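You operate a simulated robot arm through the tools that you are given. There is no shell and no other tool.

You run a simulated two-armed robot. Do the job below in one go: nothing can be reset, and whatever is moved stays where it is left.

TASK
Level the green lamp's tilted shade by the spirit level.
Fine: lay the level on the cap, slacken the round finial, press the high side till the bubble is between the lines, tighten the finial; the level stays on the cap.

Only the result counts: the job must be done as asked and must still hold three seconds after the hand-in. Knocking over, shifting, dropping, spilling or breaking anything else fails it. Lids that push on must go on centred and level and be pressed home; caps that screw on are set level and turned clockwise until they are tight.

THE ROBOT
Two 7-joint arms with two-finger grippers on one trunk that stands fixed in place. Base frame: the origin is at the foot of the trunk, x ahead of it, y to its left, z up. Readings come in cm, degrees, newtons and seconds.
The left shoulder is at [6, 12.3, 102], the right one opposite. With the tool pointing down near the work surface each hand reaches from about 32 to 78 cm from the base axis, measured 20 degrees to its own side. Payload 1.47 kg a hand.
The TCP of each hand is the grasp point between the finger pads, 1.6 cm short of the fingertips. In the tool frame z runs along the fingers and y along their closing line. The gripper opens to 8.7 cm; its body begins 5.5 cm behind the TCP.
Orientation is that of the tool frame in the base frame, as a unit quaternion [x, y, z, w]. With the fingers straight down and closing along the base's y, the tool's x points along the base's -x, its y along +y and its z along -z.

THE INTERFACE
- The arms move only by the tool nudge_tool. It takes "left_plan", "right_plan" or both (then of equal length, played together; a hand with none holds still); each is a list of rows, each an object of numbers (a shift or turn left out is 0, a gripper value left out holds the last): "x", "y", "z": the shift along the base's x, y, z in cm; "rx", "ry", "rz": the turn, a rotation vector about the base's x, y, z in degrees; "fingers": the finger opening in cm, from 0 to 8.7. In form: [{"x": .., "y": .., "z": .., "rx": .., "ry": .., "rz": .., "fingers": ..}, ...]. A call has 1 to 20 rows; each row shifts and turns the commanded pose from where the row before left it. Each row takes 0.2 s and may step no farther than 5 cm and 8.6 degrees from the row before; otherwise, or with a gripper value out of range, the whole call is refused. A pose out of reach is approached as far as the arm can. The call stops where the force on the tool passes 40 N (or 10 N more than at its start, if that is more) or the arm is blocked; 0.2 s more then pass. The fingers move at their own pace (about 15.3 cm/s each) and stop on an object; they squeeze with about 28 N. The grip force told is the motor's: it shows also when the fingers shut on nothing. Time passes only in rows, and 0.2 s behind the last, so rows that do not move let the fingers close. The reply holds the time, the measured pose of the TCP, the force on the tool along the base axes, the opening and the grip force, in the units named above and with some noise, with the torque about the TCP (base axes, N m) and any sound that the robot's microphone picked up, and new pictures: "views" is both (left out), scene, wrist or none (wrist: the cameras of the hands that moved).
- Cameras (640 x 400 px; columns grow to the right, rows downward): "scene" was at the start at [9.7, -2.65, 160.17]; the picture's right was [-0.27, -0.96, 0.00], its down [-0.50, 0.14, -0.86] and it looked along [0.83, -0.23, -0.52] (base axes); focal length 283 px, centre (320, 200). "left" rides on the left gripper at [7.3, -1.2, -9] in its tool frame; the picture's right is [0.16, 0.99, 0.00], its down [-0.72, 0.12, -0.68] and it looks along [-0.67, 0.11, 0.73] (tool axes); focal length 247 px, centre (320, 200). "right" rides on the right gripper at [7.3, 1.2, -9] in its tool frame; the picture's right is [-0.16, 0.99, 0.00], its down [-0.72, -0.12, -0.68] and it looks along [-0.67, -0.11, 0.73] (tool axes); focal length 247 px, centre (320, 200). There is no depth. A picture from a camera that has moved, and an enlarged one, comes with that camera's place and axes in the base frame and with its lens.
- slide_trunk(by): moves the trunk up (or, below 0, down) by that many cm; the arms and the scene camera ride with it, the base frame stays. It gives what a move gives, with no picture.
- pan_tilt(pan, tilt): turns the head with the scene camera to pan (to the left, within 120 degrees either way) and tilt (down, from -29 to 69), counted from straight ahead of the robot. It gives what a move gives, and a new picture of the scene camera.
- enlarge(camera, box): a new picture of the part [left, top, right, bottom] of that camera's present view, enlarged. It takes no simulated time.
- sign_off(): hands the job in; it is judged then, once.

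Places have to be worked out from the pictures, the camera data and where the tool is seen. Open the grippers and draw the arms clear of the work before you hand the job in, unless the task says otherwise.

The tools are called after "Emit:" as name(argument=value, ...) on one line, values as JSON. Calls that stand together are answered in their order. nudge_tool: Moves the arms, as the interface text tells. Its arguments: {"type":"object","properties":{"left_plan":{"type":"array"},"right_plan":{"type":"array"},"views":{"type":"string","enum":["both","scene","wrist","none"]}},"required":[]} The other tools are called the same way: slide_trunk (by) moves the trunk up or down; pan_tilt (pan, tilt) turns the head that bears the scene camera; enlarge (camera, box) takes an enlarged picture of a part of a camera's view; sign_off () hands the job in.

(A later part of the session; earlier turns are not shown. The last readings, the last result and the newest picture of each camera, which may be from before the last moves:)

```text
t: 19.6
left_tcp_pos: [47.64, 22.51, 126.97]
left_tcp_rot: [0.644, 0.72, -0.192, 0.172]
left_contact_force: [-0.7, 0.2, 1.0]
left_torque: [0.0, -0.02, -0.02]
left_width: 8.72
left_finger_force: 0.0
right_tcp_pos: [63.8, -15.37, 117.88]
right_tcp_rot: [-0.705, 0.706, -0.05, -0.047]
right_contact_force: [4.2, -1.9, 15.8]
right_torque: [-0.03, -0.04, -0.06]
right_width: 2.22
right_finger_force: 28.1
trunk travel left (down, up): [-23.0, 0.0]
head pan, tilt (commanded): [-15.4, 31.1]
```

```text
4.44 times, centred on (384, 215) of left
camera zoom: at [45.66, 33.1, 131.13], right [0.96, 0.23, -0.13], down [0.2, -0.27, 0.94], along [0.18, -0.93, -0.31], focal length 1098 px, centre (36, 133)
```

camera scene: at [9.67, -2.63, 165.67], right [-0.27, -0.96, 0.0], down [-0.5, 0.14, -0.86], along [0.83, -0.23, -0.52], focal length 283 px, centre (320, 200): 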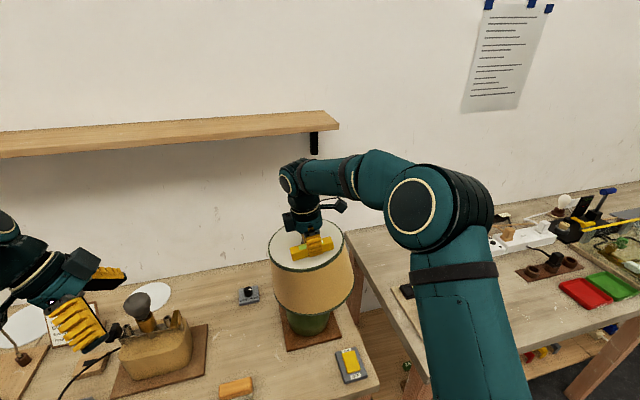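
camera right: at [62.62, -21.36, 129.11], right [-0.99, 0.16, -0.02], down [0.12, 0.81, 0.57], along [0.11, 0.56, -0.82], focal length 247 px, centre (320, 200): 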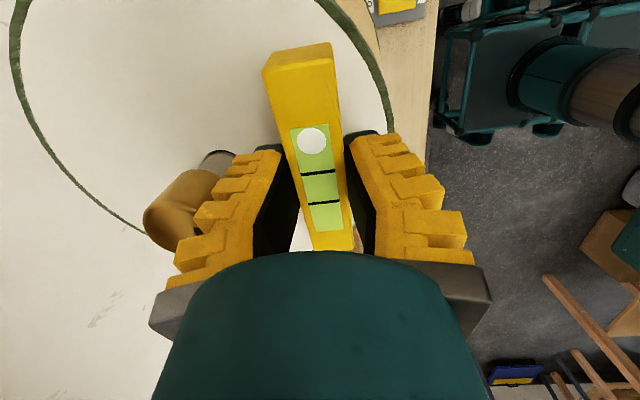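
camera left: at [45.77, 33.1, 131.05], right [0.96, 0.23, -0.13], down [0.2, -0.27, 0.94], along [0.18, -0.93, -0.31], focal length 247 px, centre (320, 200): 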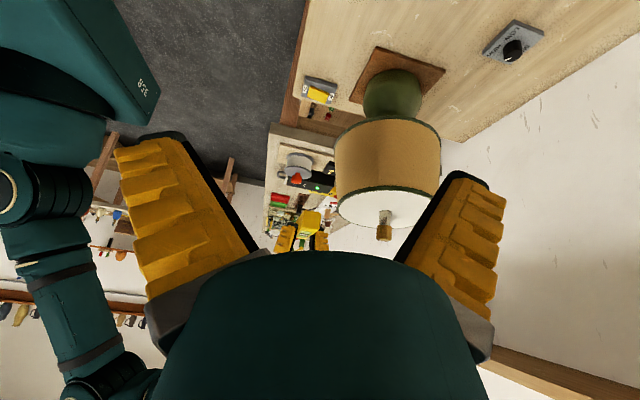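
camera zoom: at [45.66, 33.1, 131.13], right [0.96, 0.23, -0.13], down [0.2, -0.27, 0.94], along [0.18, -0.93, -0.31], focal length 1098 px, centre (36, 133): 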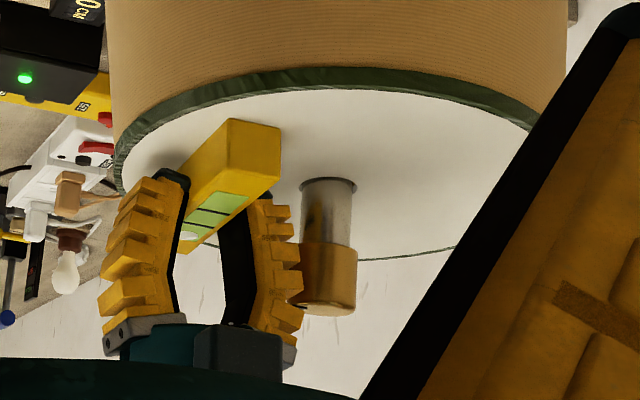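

Contact is felt at 15.8 N a little earlier than I expected. I look closely before doing anything more.

Emit:
enlarge(camera="scene", box=[264, 215, 360, 275])

Emit:
enlarge(camera="right", box=[160, 0, 480, 260])

Emit:
enlarge(camera="left", box=[340, 175, 404, 225])

```text
6.67 times, centred on (312, 245) of scene
camera zoom: at [9.58, -2.64, 165.69], right [-0.27, -0.96, 0.0], down [-0.5, 0.14, -0.86], along [0.83, -0.23, -0.52], focal length 1886 px, centre (373, -100)
```

zoom: 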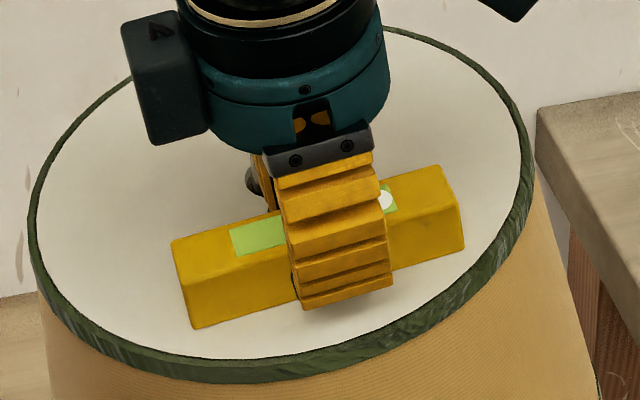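

```text
1.54 times, centred on (320, 130) of right
camera zoom: at [62.61, -21.35, 127.82], right [-0.99, 0.16, -0.03], down [0.11, 0.81, 0.57], along [0.11, 0.56, -0.82], focal length 380 px, centre (320, 308)
```

zoom: 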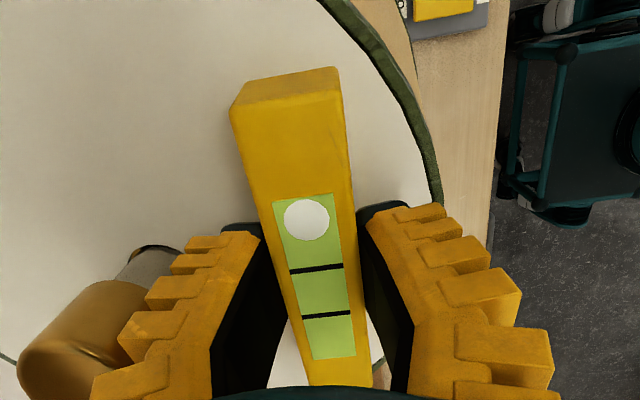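

```text
8.00 times, centred on (372, 200) of left
camera zoom: at [45.66, 33.1, 131.13], right [0.96, 0.23, -0.13], down [0.2, -0.27, 0.94], along [0.18, -0.93, -0.31], focal length 1976 px, centre (-96, 200)
```

zoom: 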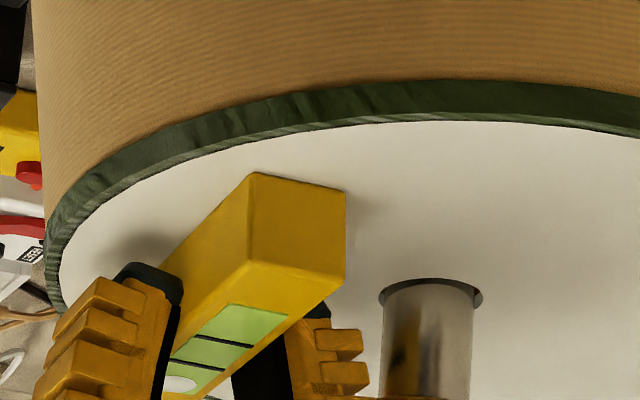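

The level is resting on the cap (it is nearly 3 cm high, so contact at this height fits). I relieve the push slightly and open just a little so the far finger stays off the finial.

Emit:
nudge_tool(right_plan=[{"z": 0.1}, {"fingers": 2.6}, {"fingers": 3.0}, {}, {}], views="wrist")

Emit:
enlarge(camera="scene", box=[264, 215, 360, 275])

Emit:
enlarge(camera="left", box=[320, 170, 448, 260])

```text
t: 20.8
left_tcp_pos: [47.64, 22.5, 126.9]
left_tcp_rot: [0.644, 0.72, -0.193, 0.173]
left_contact_force: [0.5, 0.3, 1.2]
left_torque: [0.0, 0.02, -0.01]
left_width: 8.7
left_finger_force: 0.0
right_tcp_pos: [63.73, -15.22, 117.78]
right_tcp_rot: [-0.705, 0.705, -0.049, -0.049]
right_contact_force: [-0.6, -0.3, 0.4]
right_torque: [-0.02, -0.04, 0.0]
right_width: 3.59
right_finger_force: 4.4
trunk travel left (down, up): [-23.0, 0.0]
head pan, tilt (commanded): [-15.4, 31.1]
camera right: at [62.64, -21.32, 127.73], right [-0.99, 0.16, -0.02], down [0.12, 0.81, 0.57], along [0.11, 0.56, -0.82], focal length 247 px, centre (320, 200)
```

right: 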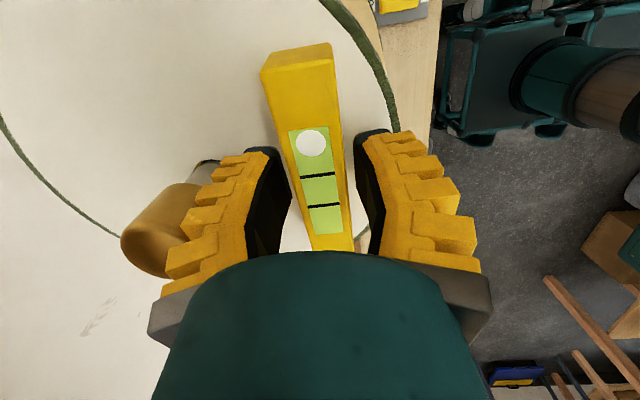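

```text
6.67 times, centred on (312, 245) of scene
camera zoom: at [9.69, -2.65, 165.67], right [-0.27, -0.96, 0.0], down [-0.5, 0.14, -0.86], along [0.83, -0.23, -0.52], focal length 1886 px, centre (373, -100)
```

zoom: 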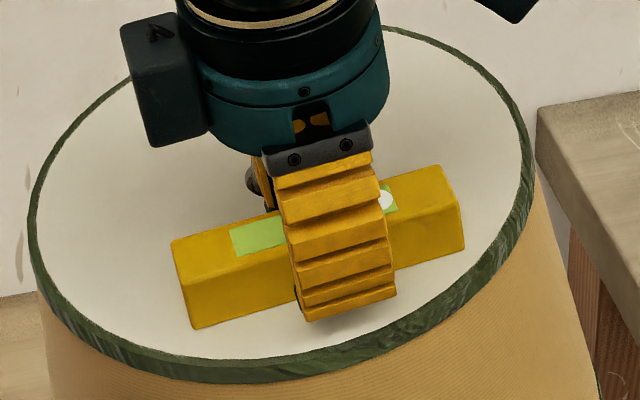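

```text
4.44 times, centred on (384, 215) of left
camera zoom: at [45.74, 33.1, 131.08], right [0.96, 0.23, -0.13], down [0.2, -0.27, 0.94], along [0.18, -0.93, -0.31], focal length 1098 px, centre (36, 133)
```

zoom: 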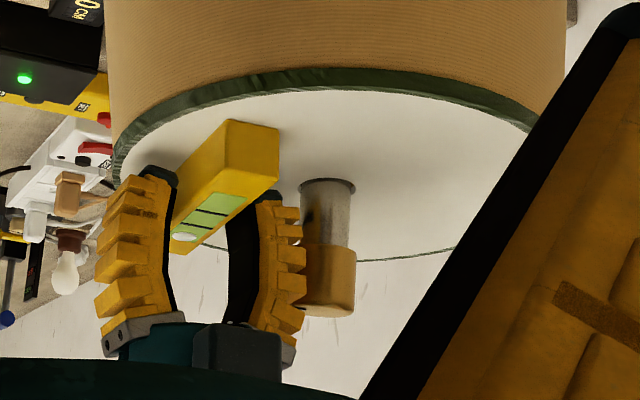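

The level stayed put on the cap with the bubble at the -y end. I raise the hand straight up off it and withdraw a bit.

Emit:
nudge_tool(right_plan=[{"z": 1}, {"z": 2}, {"z": 3}, {"z": 3}, {"z": 2, "x": -3}, {"x": -4, "rx": 4}, {"x": -4, "rx": 4}, {}], views="both")

Emit:
enlarge(camera="scene", box=[264, 215, 360, 275])

```text
t: 22.6
left_tcp_pos: [47.92, 22.56, 126.96]
left_tcp_rot: [0.644, 0.72, -0.193, 0.172]
left_contact_force: [-0.1, 0.9, 0.2]
left_torque: [-0.02, 0.02, -0.05]
left_width: 8.68
left_finger_force: 0.0
right_tcp_pos: [52.77, -15.2, 128.58]
right_tcp_rot: [0.707, -0.707, 0.0, 0.0]
right_contact_force: [-0.3, 1.0, 0.3]
right_torque: [0.02, 0.04, 0.02]
right_width: 3.6
right_finger_force: 4.5
trunk travel left (down, up): [-23.0, 0.0]
head pan, tilt (commanded): [-15.4, 31.1]
camera scene: at [9.85, -2.62, 165.65], right [-0.27, -0.96, 0.0], down [-0.5, 0.14, -0.86], along [0.82, -0.23, -0.52], focal length 283 px, centre (320, 200)
camera right: at [51.77, -22.59, 137.79], right [-0.99, 0.16, 0.0], down [0.12, 0.72, 0.68], along [0.11, 0.67, -0.73], focal length 247 px, centre (320, 200)
```

scene: 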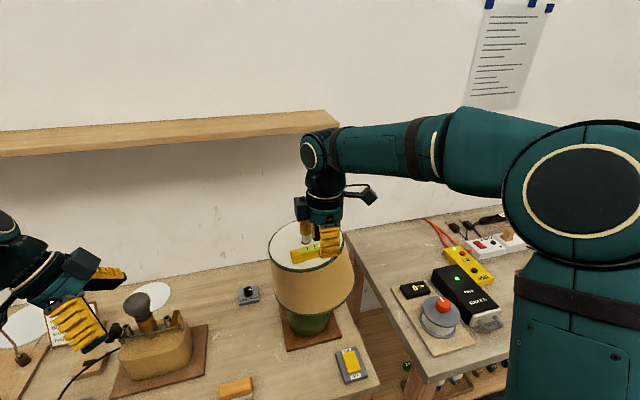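
right: 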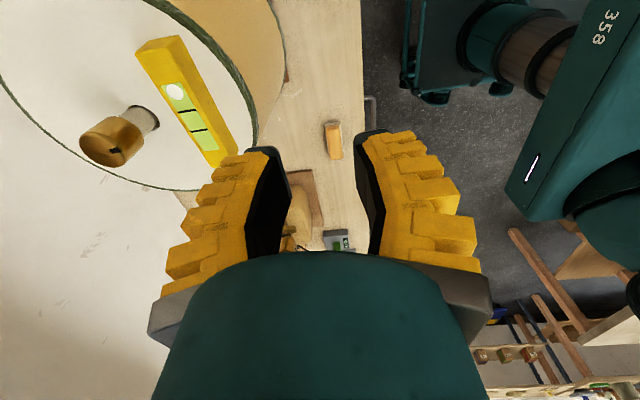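

```text
6.67 times, centred on (312, 245) of scene
camera zoom: at [9.85, -2.62, 165.65], right [-0.27, -0.96, 0.0], down [-0.5, 0.14, -0.86], along [0.82, -0.23, -0.52], focal length 1886 px, centre (373, -100)
```

zoom: 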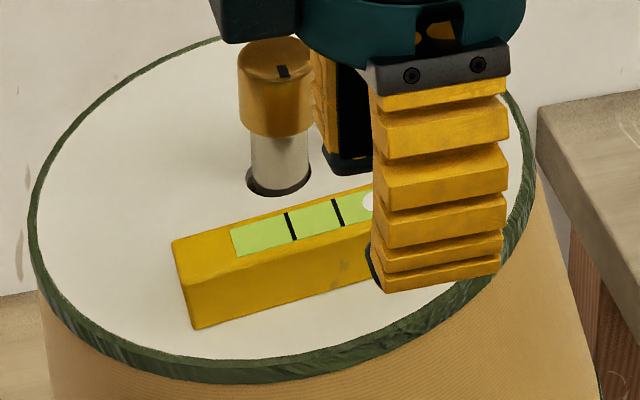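

The level sits well on the cap and reads the tilt (bubble on the high -y side). Next I bring the right hand back to yaw 0 (fingers closing along y), opened to 6 cm, above the finial.

Emit:
nudge_tool(right_plan=[{"z": 2, "rz": -8.2, "fingers": 6}, {"rz": -8.2}, {"rz": -8.2}, {"rz": -8.2}, {"rz": -8.2}, {"rz": -8.2}, {"rz": -8.2}, {"rz": -8.2}, {"rz": -8.2}, {"rz": -8.2}, {"rz": -8}, {"x": 4.4}, {"x": 4.4}, {"x": 4.4}, {"x": 4.4}, {}], views="both")

Emit:
enlarge(camera="right", box=[200, 80, 440, 260])

Emit:
enlarge(camera="scene", box=[250, 190, 378, 270])

```text
t: 26.0
left_tcp_pos: [47.52, 22.4, 126.96]
left_tcp_rot: [0.644, 0.72, -0.193, 0.173]
left_contact_force: [-0.7, -0.4, 0.1]
left_torque: [0.0, -0.02, 0.05]
left_width: 8.72
left_finger_force: 0.1
right_tcp_pos: [70.03, -15.22, 130.94]
right_tcp_rot: [0.0, 1.0, 0.001, 0.0]
right_contact_force: [-0.6, -0.4, -0.3]
right_torque: [0.01, -0.04, 0.0]
right_width: 6.47
right_finger_force: 3.6
trunk travel left (down, up): [-23.0, 0.0]
head pan, tilt (commanded): [-15.4, 31.1]
camera scene: at [9.38, -2.69, 165.7], right [-0.27, -0.96, 0.0], down [-0.5, 0.14, -0.86], along [0.83, -0.23, -0.51], focal length 283 px, centre (320, 200)
camera right: at [62.79, -14.15, 139.92], right [0.16, 0.99, 0.0], down [0.72, -0.12, 0.68], along [0.67, -0.11, -0.73], focal length 247 px, centre (320, 200)
```

scene: 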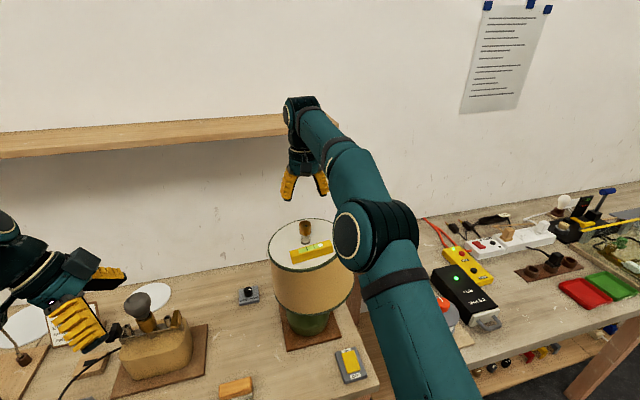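
right: 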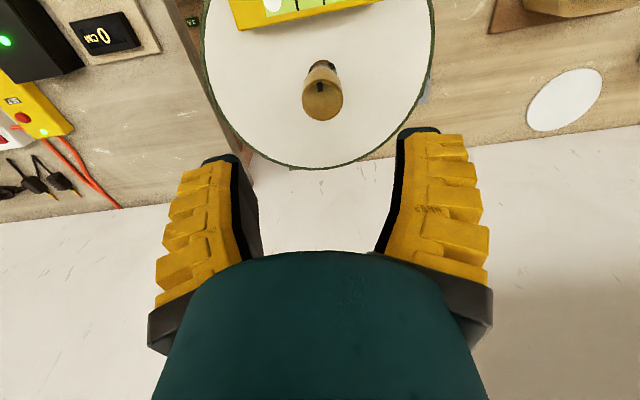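

```text
2.22 times, centred on (320, 170) of right
camera zoom: at [62.79, -14.15, 139.92], right [0.16, 0.99, 0.0], down [0.72, -0.12, 0.68], along [0.67, -0.11, -0.73], focal length 549 px, centre (320, 267)
```

zoom: 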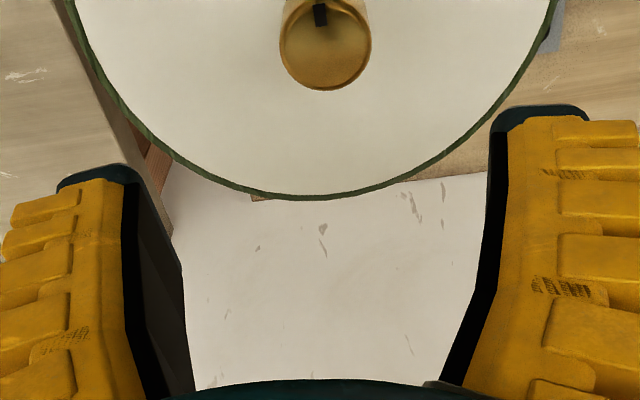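

```text
5.00 times, centred on (314, 230) of scene
camera zoom: at [9.38, -2.69, 165.7], right [-0.27, -0.96, 0.0], down [-0.5, 0.14, -0.86], along [0.83, -0.23, -0.51], focal length 1414 px, centre (350, 50)
```

zoom: 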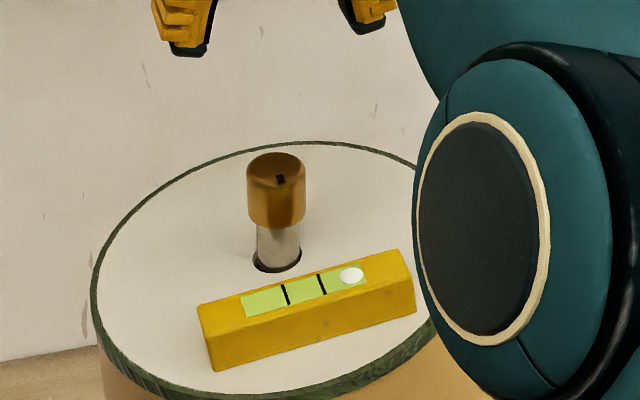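

The finial is at about (70.05, -15.16), right under the TCP, its mark pointing to the robot (-x). I descend around it.

Emit:
nudge_tool(right_plan=[{"z": -4}, {"z": -4}, {"z": -2}, {"z": -1.4}, {}], views="both")

Emit:
enlarge(camera="scene", box=[250, 190, 378, 270])

Emit:
enlarge(camera="left", box=[320, 170, 448, 260])

```text
t: 27.2
left_tcp_pos: [47.64, 22.5, 126.95]
left_tcp_rot: [0.644, 0.72, -0.193, 0.173]
left_contact_force: [-0.2, -0.4, -0.2]
left_torque: [0.01, -0.01, 0.0]
left_width: 8.71
left_finger_force: 0.0
right_tcp_pos: [70.38, -15.3, 119.37]
right_tcp_rot: [0.0, 1.0, 0.001, -0.001]
right_contact_force: [-1.1, 0.4, -0.3]
right_torque: [0.02, 0.01, 0.03]
right_width: 6.47
right_finger_force: 3.4
trunk travel left (down, up): [-23.0, 0.0]
head pan, tilt (commanded): [-15.4, 31.1]
camera scene: at [9.69, -2.64, 165.67], right [-0.27, -0.96, 0.0], down [-0.5, 0.14, -0.86], along [0.83, -0.23, -0.52], focal length 283 px, centre (320, 200)
camera right: at [63.15, -14.21, 128.37], right [0.16, 0.99, 0.0], down [0.72, -0.12, 0.68], along [0.67, -0.11, -0.73], focal length 247 px, centre (320, 200)
```

scene: 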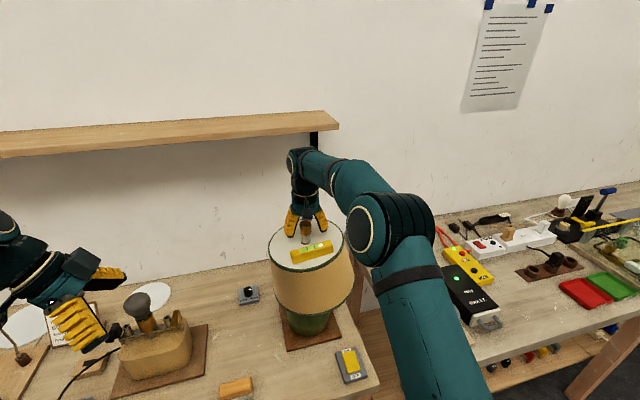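
right: 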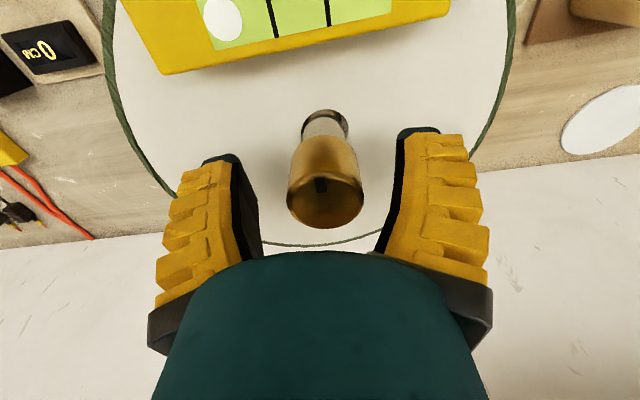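

```text
5.00 times, centred on (314, 230) of scene
camera zoom: at [9.69, -2.64, 165.67], right [-0.27, -0.96, 0.0], down [-0.5, 0.14, -0.86], along [0.83, -0.23, -0.52], focal length 1414 px, centre (350, 50)
```

zoom: 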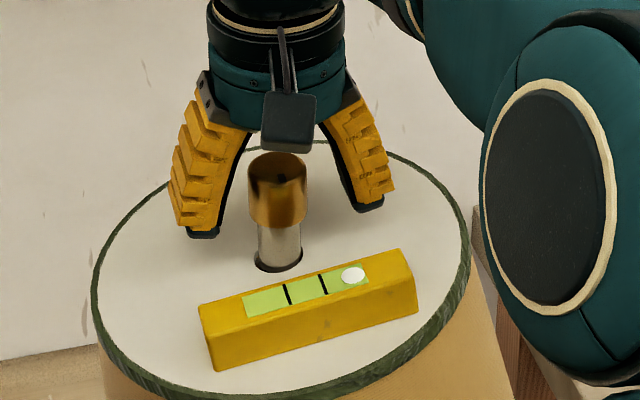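

```text
4.44 times, centred on (384, 215) of left
camera zoom: at [45.75, 33.1, 131.08], right [0.96, 0.23, -0.13], down [0.2, -0.27, 0.94], along [0.18, -0.93, -0.31], focal length 1098 px, centre (36, 133)
```

zoom: 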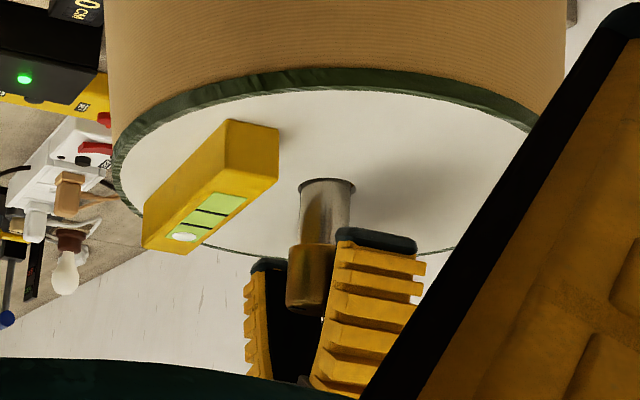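

The wrist view shows the finial about 0.2 cm off the TCP toward +y and -x; I correct that and close on it.

Emit:
nudge_tool(right_plan=[{"x": -0.2, "y": 0.2}, {"fingers": 4}, {"fingers": 3}, {"fingers": 1.5}, {"fingers": 0}, {}, {}], views="both")

Emit:
enlarge(camera="scene", box=[250, 190, 378, 270])

Emit:
enlarge(camera="left", box=[320, 170, 448, 260])

```text
t: 28.8
left_tcp_pos: [47.72, 22.55, 126.87]
left_tcp_rot: [0.643, 0.72, -0.193, 0.172]
left_contact_force: [-0.4, -1.1, -0.4]
left_torque: [0.01, 0.03, 0.0]
left_width: 8.69
left_finger_force: 0.0
right_tcp_pos: [70.07, -15.0, 119.41]
right_tcp_rot: [0.0, 1.0, 0.001, 0.002]
right_contact_force: [-1.4, 2.9, 6.3]
right_torque: [0.06, 0.48, -0.02]
right_width: 2.44
right_finger_force: 29.9
trunk travel left (down, up): [-23.0, 0.0]
head pan, tilt (commanded): [-15.4, 31.1]
camera scene: at [9.61, -2.58, 165.68], right [-0.27, -0.96, 0.0], down [-0.5, 0.14, -0.86], along [0.83, -0.23, -0.52], focal length 283 px, centre (320, 200)
camera right: at [62.92, -13.94, 128.47], right [0.16, 0.99, 0.0], down [0.72, -0.12, 0.68], along [0.67, -0.11, -0.73], focal length 247 px, centre (320, 200)
```

scene: 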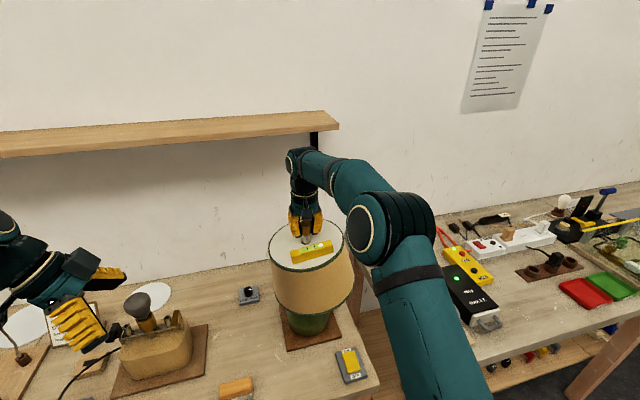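
right: 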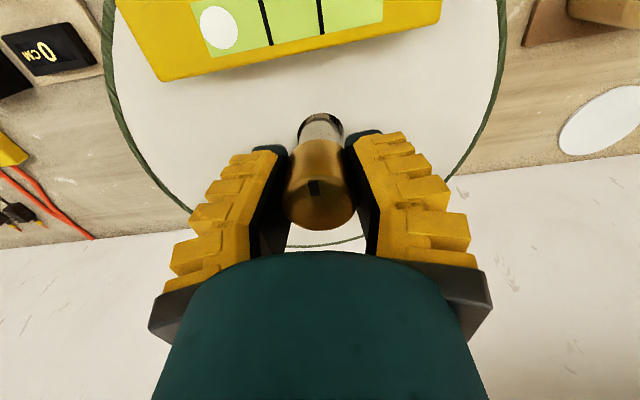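

```text
5.00 times, centred on (314, 230) of scene
camera zoom: at [9.61, -2.58, 165.68], right [-0.27, -0.96, 0.0], down [-0.5, 0.14, -0.86], along [0.83, -0.23, -0.52], focal length 1414 px, centre (350, 50)
```

zoom: 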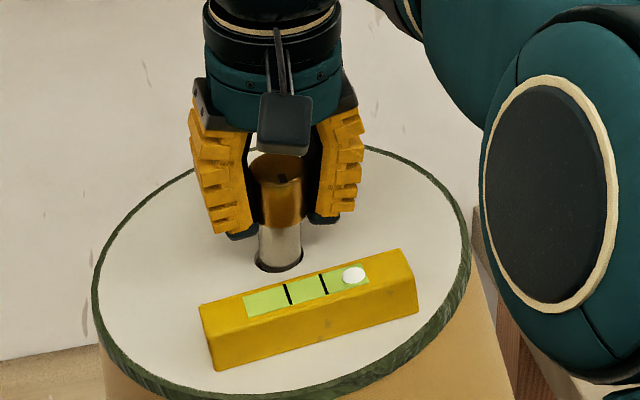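

```text
4.44 times, centred on (384, 215) of left
camera zoom: at [45.69, 33.15, 131.09], right [0.96, 0.23, -0.13], down [0.2, -0.27, 0.94], along [0.18, -0.93, -0.31], focal length 1098 px, centre (36, 133)
```

zoom: 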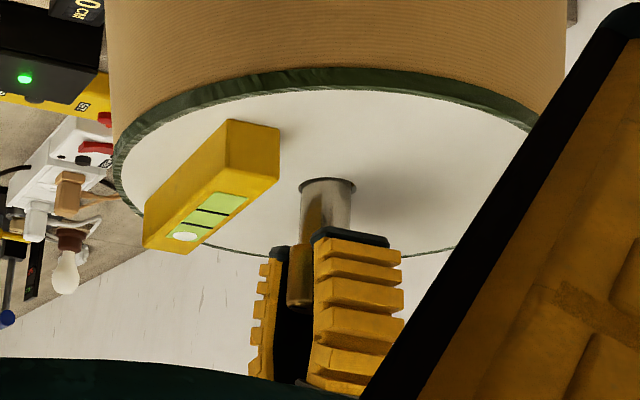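

The finial is gripped. I start turning it counter-clockwise (slackening) with a small turn first, watching torque and the mark.

Emit:
nudge_tool(right_plan=[{"rz": 6}, {"rz": 8}, {"rz": 8}, {}], views="wrist")

Emit:
enlarge(camera="scene", box=[250, 190, 378, 270])

```text
t: 29.8
left_tcp_pos: [47.67, 22.68, 126.89]
left_tcp_rot: [0.643, 0.721, -0.193, 0.173]
left_contact_force: [0.1, 0.2, -0.8]
left_torque: [0.02, 0.0, -0.01]
left_width: 8.73
left_finger_force: 0.0
right_tcp_pos: [70.17, -14.95, 119.51]
right_tcp_rot: [-0.191, 0.982, -0.001, 0.001]
right_contact_force: [0.6, 4.1, 8.6]
right_torque: [-0.09, 0.35, 0.03]
right_width: 2.42
right_finger_force: 30.1
trunk travel left (down, up): [-23.0, 0.0]
head pan, tilt (commanded): [-15.4, 31.1]
camera right: at [63.0, -16.7, 128.47], right [-0.23, 0.97, 0.0], down [0.71, 0.16, 0.68], along [0.66, 0.15, -0.73], focal length 247 px, centre (320, 200)
```

right: 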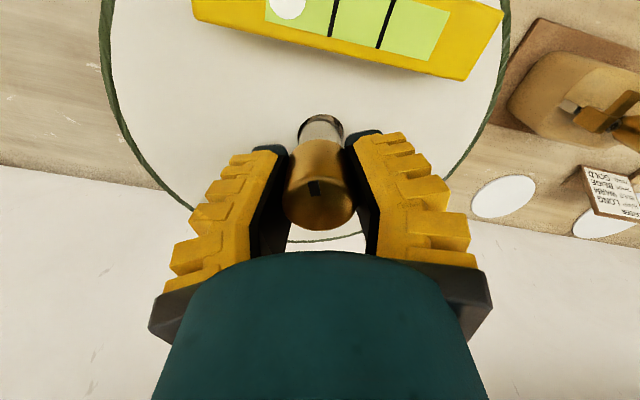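

```text
5.00 times, centred on (314, 230) of scene
camera zoom: at [9.62, -2.54, 165.67], right [-0.27, -0.96, 0.0], down [-0.5, 0.14, -0.86], along [0.83, -0.23, -0.52], focal length 1414 px, centre (350, 50)
```

zoom: 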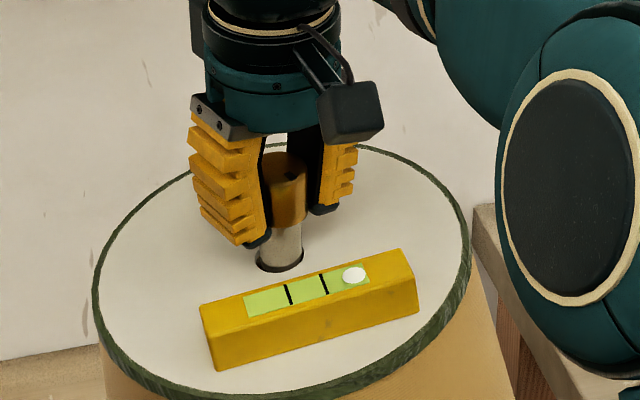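

The finial turns with the hand (22°), with hardly any torque; the cap hasn't moved. I keep turning counter-clockwise.

Emit:
nudge_tool(right_plan=[{"rz": 8}, {"rz": 8}, {"rz": 8}, {"rz": 8}, {"rz": 8}, {}], views="wrist")

Emit:
enlarge(camera="scene", box=[250, 190, 378, 270])

```text
t: 31.2
left_tcp_pos: [47.66, 22.45, 126.88]
left_tcp_rot: [0.644, 0.72, -0.193, 0.173]
left_contact_force: [1.3, -0.3, -0.3]
left_torque: [0.02, 0.01, -0.03]
left_width: 8.71
left_finger_force: 0.0
right_tcp_pos: [69.98, -14.88, 119.41]
right_tcp_rot: [-0.515, 0.857, 0.0, 0.0]
right_contact_force: [-5.1, 8.1, 7.9]
right_torque: [-0.14, 0.16, -0.03]
right_width: 2.26
right_finger_force: 30.1
trunk travel left (down, up): [-23.0, 0.0]
head pan, tilt (commanded): [-15.4, 31.1]
camera right: at [65.66, -20.89, 128.49], right [-0.8, 0.6, 0.0], down [0.44, 0.59, 0.68], along [0.41, 0.54, -0.73], focal length 247 px, centre (320, 200)
```

right: 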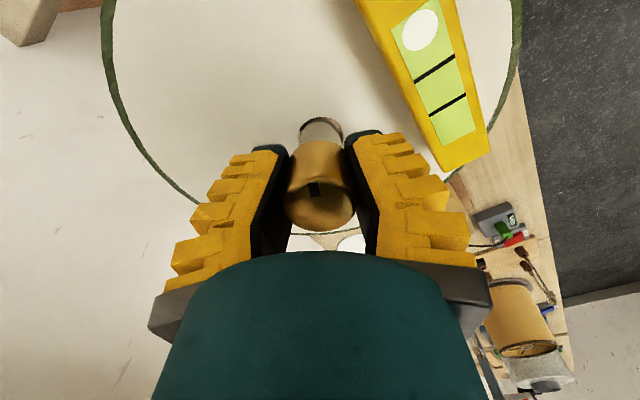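

```text
5.00 times, centred on (314, 230) of scene
camera zoom: at [9.51, -2.48, 165.68], right [-0.27, -0.96, 0.0], down [-0.5, 0.14, -0.86], along [0.83, -0.23, -0.52], focal length 1414 px, centre (350, 50)
```

zoom: 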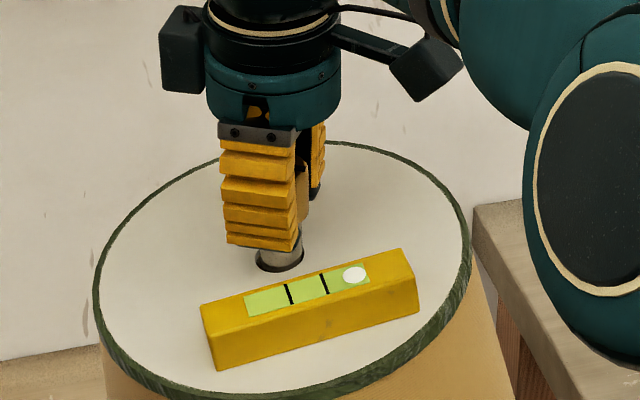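

The finial has turned about 62° with the hand; no sign yet of the shade loosening. I continue another 45°, easing the small lateral load.

Emit:
nudge_tool(right_plan=[{"rz": 8, "x": -0.1, "y": 0.1}, {"rz": 8}, {"rz": 8}, {"rz": 8}, {"rz": 8}, {"rz": 5}, {}], views="wrist")

Emit:
enlarge(camera="scene", box=[250, 190, 378, 270])

```text
t: 32.8
left_tcp_pos: [47.62, 22.54, 127.0]
left_tcp_rot: [0.644, 0.72, -0.193, 0.172]
left_contact_force: [0.3, 0.6, 0.1]
left_torque: [0.01, 0.0, -0.02]
left_width: 8.71
left_finger_force: 0.0
right_tcp_pos: [70.02, -14.88, 119.49]
right_tcp_rot: [0.805, -0.594, 0.0, 0.0]
right_contact_force: [-6.1, 2.9, 4.8]
right_torque: [-0.15, -0.05, -0.01]
right_width: 2.15
right_finger_force: 30.9
trunk travel left (down, up): [-23.0, 0.0]
head pan, tilt (commanded): [-15.4, 31.1]
camera right: at [71.03, -22.31, 128.49], right [-0.99, -0.14, 0.0], down [-0.1, 0.73, 0.68], along [-0.09, 0.67, -0.73], focal length 247 px, centre (320, 200)
```

right: 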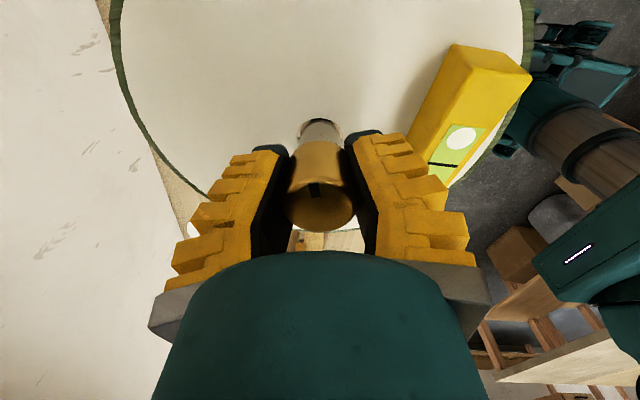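

```text
5.00 times, centred on (314, 230) of scene
camera zoom: at [9.53, -2.59, 165.68], right [-0.27, -0.96, 0.0], down [-0.5, 0.14, -0.86], along [0.83, -0.23, -0.52], focal length 1414 px, centre (350, 50)
```

zoom: 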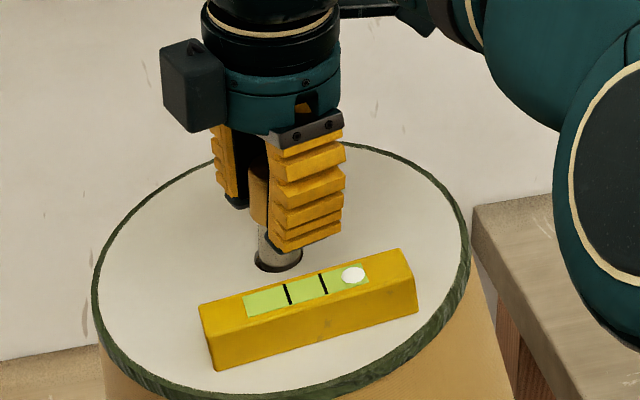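

About 107° so far, the finial following the hand. I continue some 40° more for a sure slackening.

Emit:
nudge_tool(right_plan=[{"rz": 8}, {"rz": 8}, {"rz": 8}, {"rz": 8}, {"rz": 8}, {}], views="wrist")

Emit:
enlarge(camera="scene", box=[250, 190, 378, 270])

```text
t: 34.2
left_tcp_pos: [47.7, 22.45, 126.87]
left_tcp_rot: [0.644, 0.72, -0.192, 0.173]
left_contact_force: [-0.7, 0.0, 0.4]
left_torque: [-0.02, 0.0, -0.03]
left_width: 8.7
left_finger_force: 0.1
right_tcp_pos: [70.08, -14.97, 119.4]
right_tcp_rot: [0.959, -0.283, 0.0, 0.001]
right_contact_force: [-6.3, -4.9, 3.7]
right_torque: [0.0, 0.07, -0.06]
right_width: 2.03
right_finger_force: 30.4
trunk travel left (down, up): [-23.0, 0.0]
head pan, tilt (commanded): [-15.4, 31.1]
camera right: at [75.53, -20.03, 128.45], right [-0.67, -0.74, 0.0], down [-0.55, 0.49, 0.68], along [-0.5, 0.46, -0.73], focal length 247 px, centre (320, 200)
```

right: 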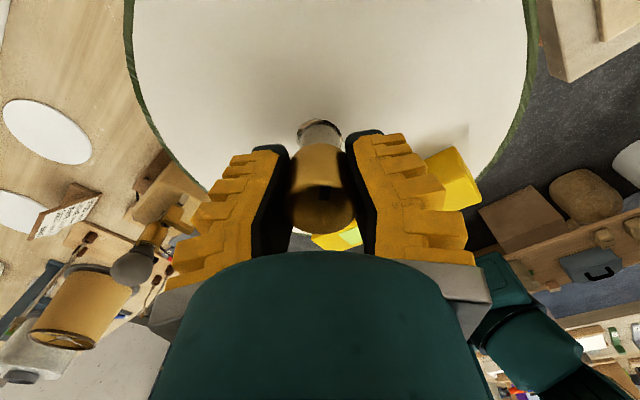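

```text
5.00 times, centred on (314, 230) of scene
camera zoom: at [9.56, -2.7, 165.67], right [-0.27, -0.96, 0.0], down [-0.5, 0.14, -0.86], along [0.83, -0.23, -0.52], focal length 1414 px, centre (350, 50)
```

zoom: 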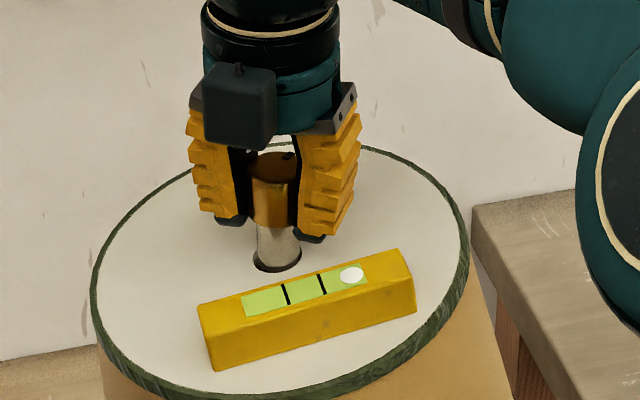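

The finial has been slackened by about 147°. I release it, lift clear and unwind the wrist, then move the closed fingers over the high side of the cap.

Emit:
nudge_tool(right_plan=[{"fingers": 3.5}, {"fingers": 5.5}, {}, {"z": 2}, {"z": 3}, {"z": 3}, {}], views="both")

Emit:
enlarge(camera="scene", box=[250, 190, 378, 270])

```text
t: 35.8
left_tcp_pos: [47.78, 22.5, 126.83]
left_tcp_rot: [0.644, 0.72, -0.193, 0.173]
left_contact_force: [0.7, 0.1, 0.8]
left_torque: [-0.01, -0.01, 0.01]
left_width: 8.69
left_finger_force: 0.1
right_tcp_pos: [70.0, -14.81, 127.41]
right_tcp_rot: [0.959, -0.285, 0.0, 0.0]
right_contact_force: [-0.3, -0.7, -0.1]
right_torque: [0.03, 0.04, 0.01]
right_width: 6.02
right_finger_force: 3.8
trunk travel left (down, up): [-23.0, 0.0]
head pan, tilt (commanded): [-15.4, 31.1]
camera scene: at [9.73, -2.67, 165.66], right [-0.27, -0.96, 0.0], down [-0.5, 0.14, -0.86], along [0.83, -0.23, -0.52], focal length 283 px, centre (320, 200)
camera right: at [75.63, -19.96, 136.4], right [-0.67, -0.74, 0.0], down [-0.54, 0.49, 0.68], along [-0.51, 0.46, -0.73], focal length 247 px, centre (320, 200)
```

scene: 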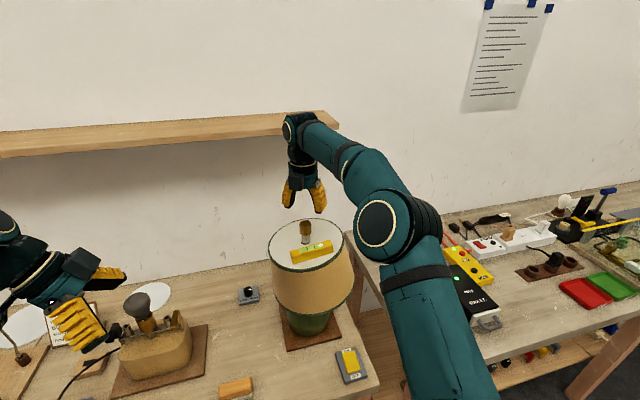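
right: 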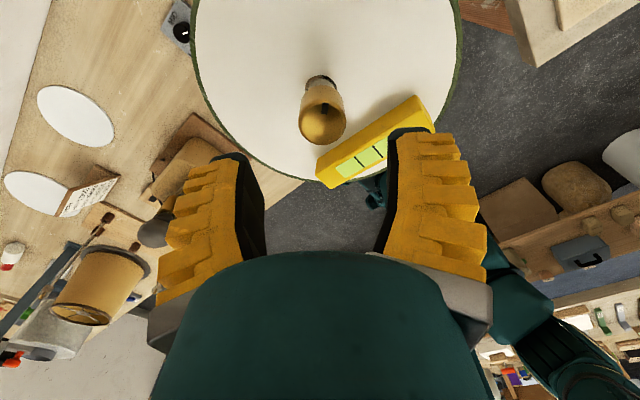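

```text
5.00 times, centred on (314, 230) of scene
camera zoom: at [9.73, -2.67, 165.66], right [-0.27, -0.96, 0.0], down [-0.5, 0.14, -0.86], along [0.83, -0.23, -0.52], focal length 1414 px, centre (350, 50)
```

zoom: 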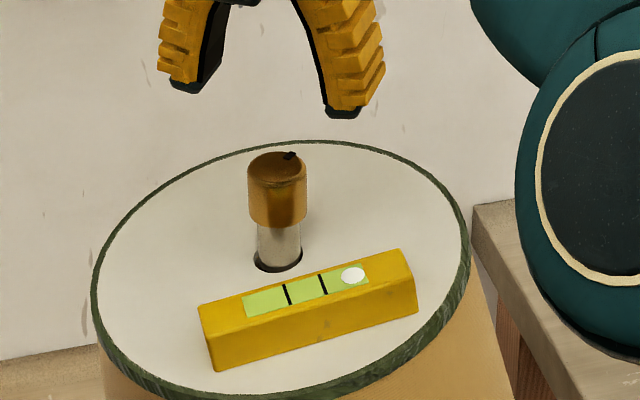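

The mark shows the finial now turned well counter-clockwise while the cap still holds its tilt. I unwind the wrist to yaw 0 and move closed fingers over the -y side at about (70, -23).

Emit:
nudge_tool(right_plan=[{"rz": -8.17, "y": -0.46, "fingers": 3}, {"rz": -8.17, "y": -0.46, "fingers": 1}, {"rz": -8.17, "y": -0.46, "fingers": 0}, {"rz": -8.17, "y": -0.46}, {"rz": -8.17, "y": -0.46}, {"rz": -8.17, "y": -0.46}, {"rz": -8.17, "y": -0.46}, {"rz": -8.17, "y": -0.46}, {"rz": -8.17, "y": -0.46}, {"rz": -8.17, "y": -0.46}, {"rz": -8.17, "y": -0.46}, {"rz": -8.17, "y": -0.46}, {"rz": -8.17, "y": -0.46}, {"rz": -8.17, "y": -0.46}, {"rz": -8.17, "y": -0.46}, {"rz": -8.17, "y": -0.46}, {"rz": -8.17, "y": -0.46}, {"rz": -8.17, "y": -0.46}, {}], views="both")

Emit:
enlarge(camera="scene", box=[250, 190, 378, 270])

Emit:
enlarge(camera="left", box=[320, 170, 448, 260])

```text
t: 39.8
left_tcp_pos: [47.72, 22.53, 126.82]
left_tcp_rot: [0.644, 0.72, -0.193, 0.172]
left_contact_force: [0.6, 0.8, -0.1]
left_torque: [-0.01, 0.0, 0.0]
left_width: 8.72
left_finger_force: 0.1
right_tcp_pos: [70.17, -23.18, 127.3]
right_tcp_rot: [0.002, 1.0, 0.0, 0.0]
right_contact_force: [0.9, -0.1, -0.2]
right_torque: [-0.01, -0.02, -0.02]
right_width: 0.02
right_finger_force: 28.3
trunk travel left (down, up): [-23.0, 0.0]
head pan, tilt (commanded): [-15.4, 31.1]
camera scene: at [9.69, -2.64, 165.67], right [-0.27, -0.96, 0.0], down [-0.5, 0.14, -0.86], along [0.83, -0.23, -0.52], focal length 283 px, centre (320, 200)
camera right: at [62.85, -22.11, 136.37], right [0.16, 0.99, 0.0], down [0.72, -0.12, 0.68], along [0.67, -0.11, -0.73], focal length 247 px, centre (320, 200)
```

scene: 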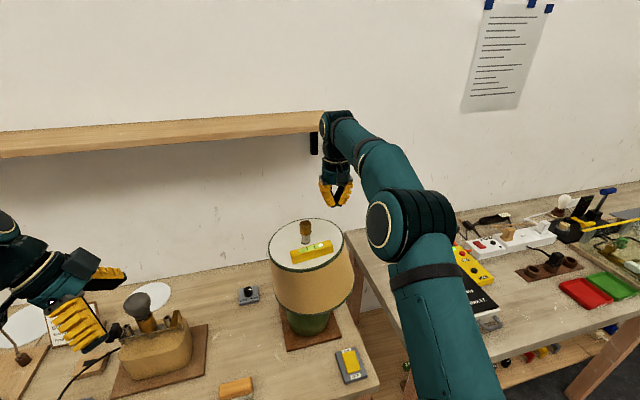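
right: 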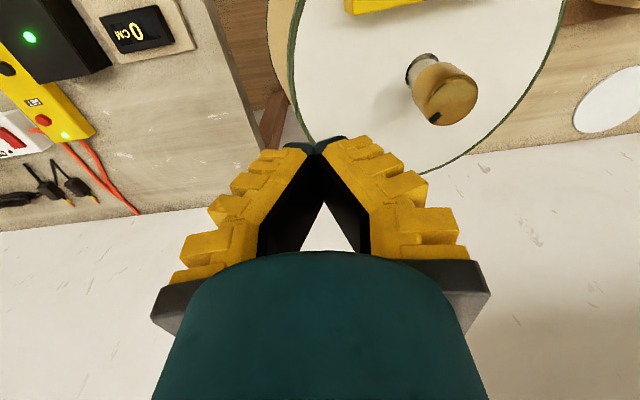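

```text
5.00 times, centred on (314, 230) of scene
camera zoom: at [9.69, -2.64, 165.67], right [-0.27, -0.96, 0.0], down [-0.5, 0.14, -0.86], along [0.83, -0.23, -0.52], focal length 1414 px, centre (350, 50)
```

zoom: 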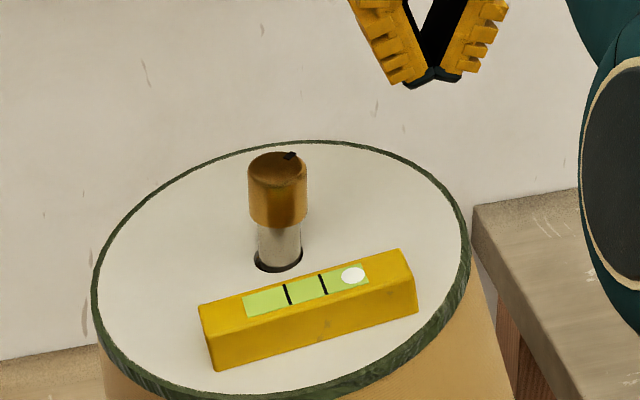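

```text
4.44 times, centred on (384, 215) of left
camera zoom: at [45.75, 33.1, 131.08], right [0.96, 0.23, -0.13], down [0.2, -0.27, 0.94], along [0.18, -0.93, -0.31], focal length 1098 px, centre (36, 133)
```

zoom: 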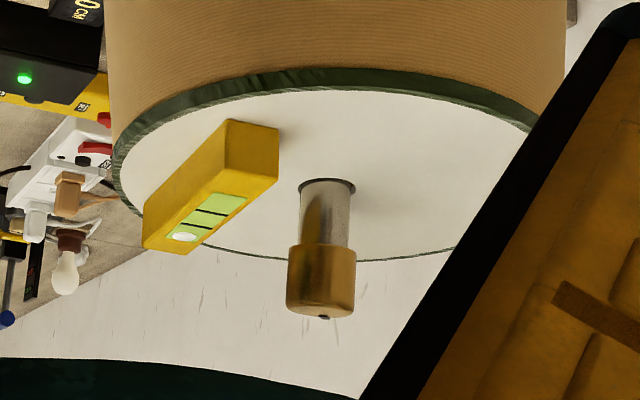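

The closed fingertips are above the high side. I descend to just above the surface, then press in small steps while watching force and bubble.

Emit:
nudge_tool(right_plan=[{"z": -4}, {"z": -4}, {"z": -0.8}, {}], views="none")

Emit:
nudge_tool(right_plan=[{"z": -0.3}, {"z": -0.3}, {}], views="wrist")

Emit:
enlarge(camera="scene", box=[250, 190, 378, 270])

```text
t: 40.8
left_tcp_pos: [47.82, 22.54, 126.81]
left_tcp_rot: [0.644, 0.72, -0.193, 0.172]
left_contact_force: [0.5, 0.7, 0.2]
left_torque: [0.04, -0.01, 0.02]
left_width: 8.72
left_finger_force: 0.0
right_tcp_pos: [70.08, -23.23, 118.52]
right_tcp_rot: [0.001, 1.0, 0.0, 0.0]
right_contact_force: [0.2, 0.2, 0.3]
right_torque: [0.03, 0.01, 0.0]
right_width: 0.03
right_finger_force: 28.5
trunk travel left (down, up): [-23.0, 0.0]
head pan, tilt (commanded): [-15.4, 31.1]
```

```text
t: 41.6
left_tcp_pos: [47.7, 22.59, 126.87]
left_tcp_rot: [0.644, 0.72, -0.193, 0.172]
left_contact_force: [0.3, -0.3, -0.1]
left_torque: [-0.03, 0.02, -0.01]
left_width: 8.67
left_finger_force: 0.1
right_tcp_pos: [70.08, -23.16, 117.91]
right_tcp_rot: [0.001, 1.0, 0.0, 0.0]
right_contact_force: [0.6, 0.5, -1.1]
right_torque: [-0.01, -0.03, -0.01]
right_width: 0.0
right_finger_force: 28.0
trunk travel left (down, up): [-23.0, 0.0]
head pan, tilt (commanded): [-15.4, 31.1]
camera right: at [62.83, -22.11, 126.99], right [0.16, 0.99, 0.0], down [0.72, -0.12, 0.68], along [0.67, -0.11, -0.73], focal length 247 px, centre (320, 200)
```

right: 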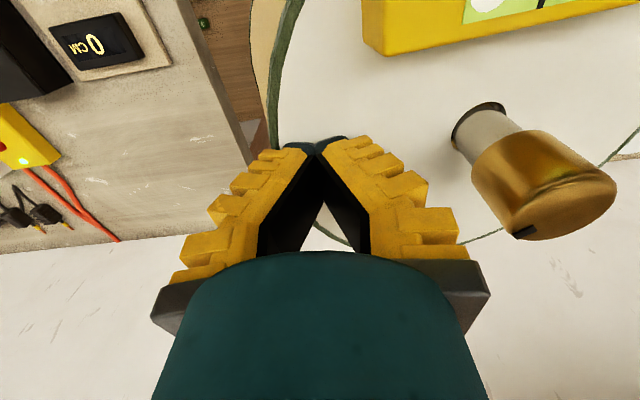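

```text
5.00 times, centred on (314, 230) of scene
camera zoom: at [9.69, -2.65, 165.67], right [-0.27, -0.96, 0.0], down [-0.5, 0.14, -0.86], along [0.83, -0.23, -0.52], focal length 1414 px, centre (350, 50)
```

zoom: 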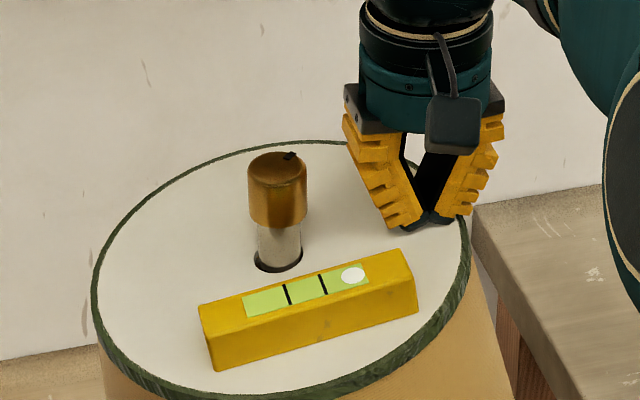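

No contact yet at 117.9. I continue down in 0.15 cm steps.

Emit:
nudge_tool(right_plan=[{"z": -0.15}, {"z": -0.15}, {}], views="none")

Emit:
enlarge(camera="scene", box=[266, 215, 362, 275])

```text
t: 42.4
left_tcp_pos: [47.69, 22.59, 126.82]
left_tcp_rot: [0.643, 0.72, -0.194, 0.173]
left_contact_force: [0.0, 0.8, -0.2]
left_torque: [-0.01, -0.01, -0.01]
left_width: 8.7
left_finger_force: 0.1
right_tcp_pos: [70.16, -23.24, 117.75]
right_tcp_rot: [0.001, 1.0, 0.0, 0.0]
right_contact_force: [0.5, 0.3, -0.1]
right_torque: [-0.02, -0.01, 0.05]
right_width: 0.0
right_finger_force: 27.9
trunk travel left (down, up): [-23.0, 0.0]
head pan, tilt (commanded): [-15.4, 31.1]
```

```text
6.67 times, centred on (314, 245) of scene
camera zoom: at [9.69, -2.65, 165.67], right [-0.27, -0.96, 0.0], down [-0.5, 0.14, -0.86], along [0.83, -0.23, -0.52], focal length 1886 px, centre (360, -100)
```

zoom: 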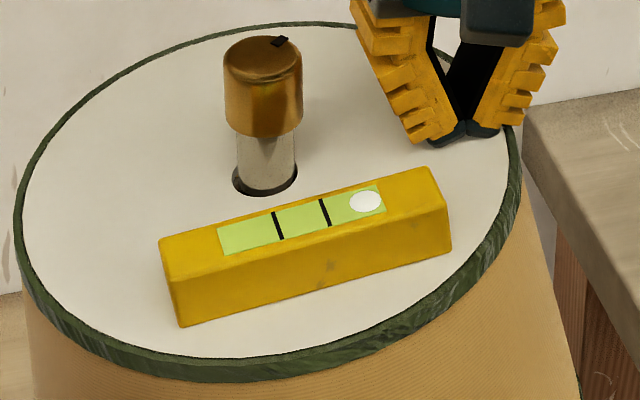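

Still just short of contact. I keep stepping down.

Emit:
nudge_tool(right_plan=[{"z": -0.15}, {"z": -0.15}, {}], views="none")

Emit:
nudge_tool(right_plan=[{"z": -0.15}, {}], views="none")

Emit:
enlarge(camera="scene", box=[266, 215, 362, 275])

```text
t: 43.2
left_tcp_pos: [47.74, 22.52, 127.02]
left_tcp_rot: [0.644, 0.72, -0.194, 0.173]
left_contact_force: [0.5, -0.3, -0.4]
left_torque: [0.01, 0.0, 0.05]
left_width: 8.71
left_finger_force: 0.2
right_tcp_pos: [70.2, -23.09, 117.42]
right_tcp_rot: [0.001, 1.0, 0.0, 0.0]
right_contact_force: [-0.1, 0.3, 0.2]
right_torque: [0.02, 0.01, 0.01]
right_width: 0.02
right_finger_force: 28.3
trunk travel left (down, up): [-23.0, 0.0]
head pan, tilt (commanded): [-15.4, 31.1]
```

```text
t: 43.8
left_tcp_pos: [47.83, 22.55, 126.87]
left_tcp_rot: [0.645, 0.719, -0.193, 0.172]
left_contact_force: [-0.2, -0.4, 0.4]
left_torque: [-0.01, 0.0, -0.01]
left_width: 8.69
left_finger_force: 0.2
right_tcp_pos: [70.15, -23.15, 117.25]
right_tcp_rot: [0.001, 1.0, 0.0, 0.0]
right_contact_force: [0.7, 0.8, -0.1]
right_torque: [0.02, -0.02, -0.02]
right_width: 0.02
right_finger_force: 27.8
trunk travel left (down, up): [-23.0, 0.0]
head pan, tilt (commanded): [-15.4, 31.1]
```

```text
6.67 times, centred on (314, 245) of scene
camera zoom: at [9.69, -2.64, 165.67], right [-0.27, -0.96, 0.0], down [-0.5, 0.14, -0.86], along [0.83, -0.23, -0.52], focal length 1886 px, centre (360, -100)
```

zoom: 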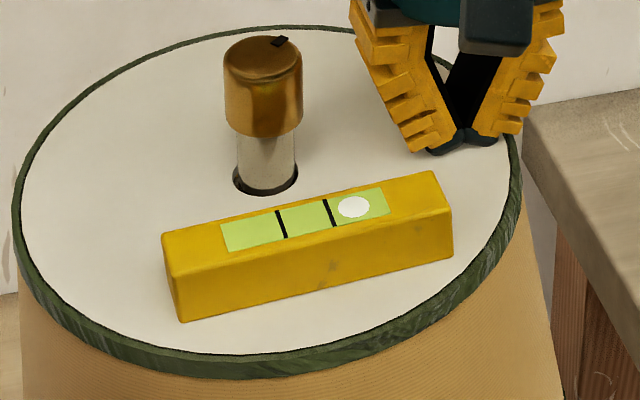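

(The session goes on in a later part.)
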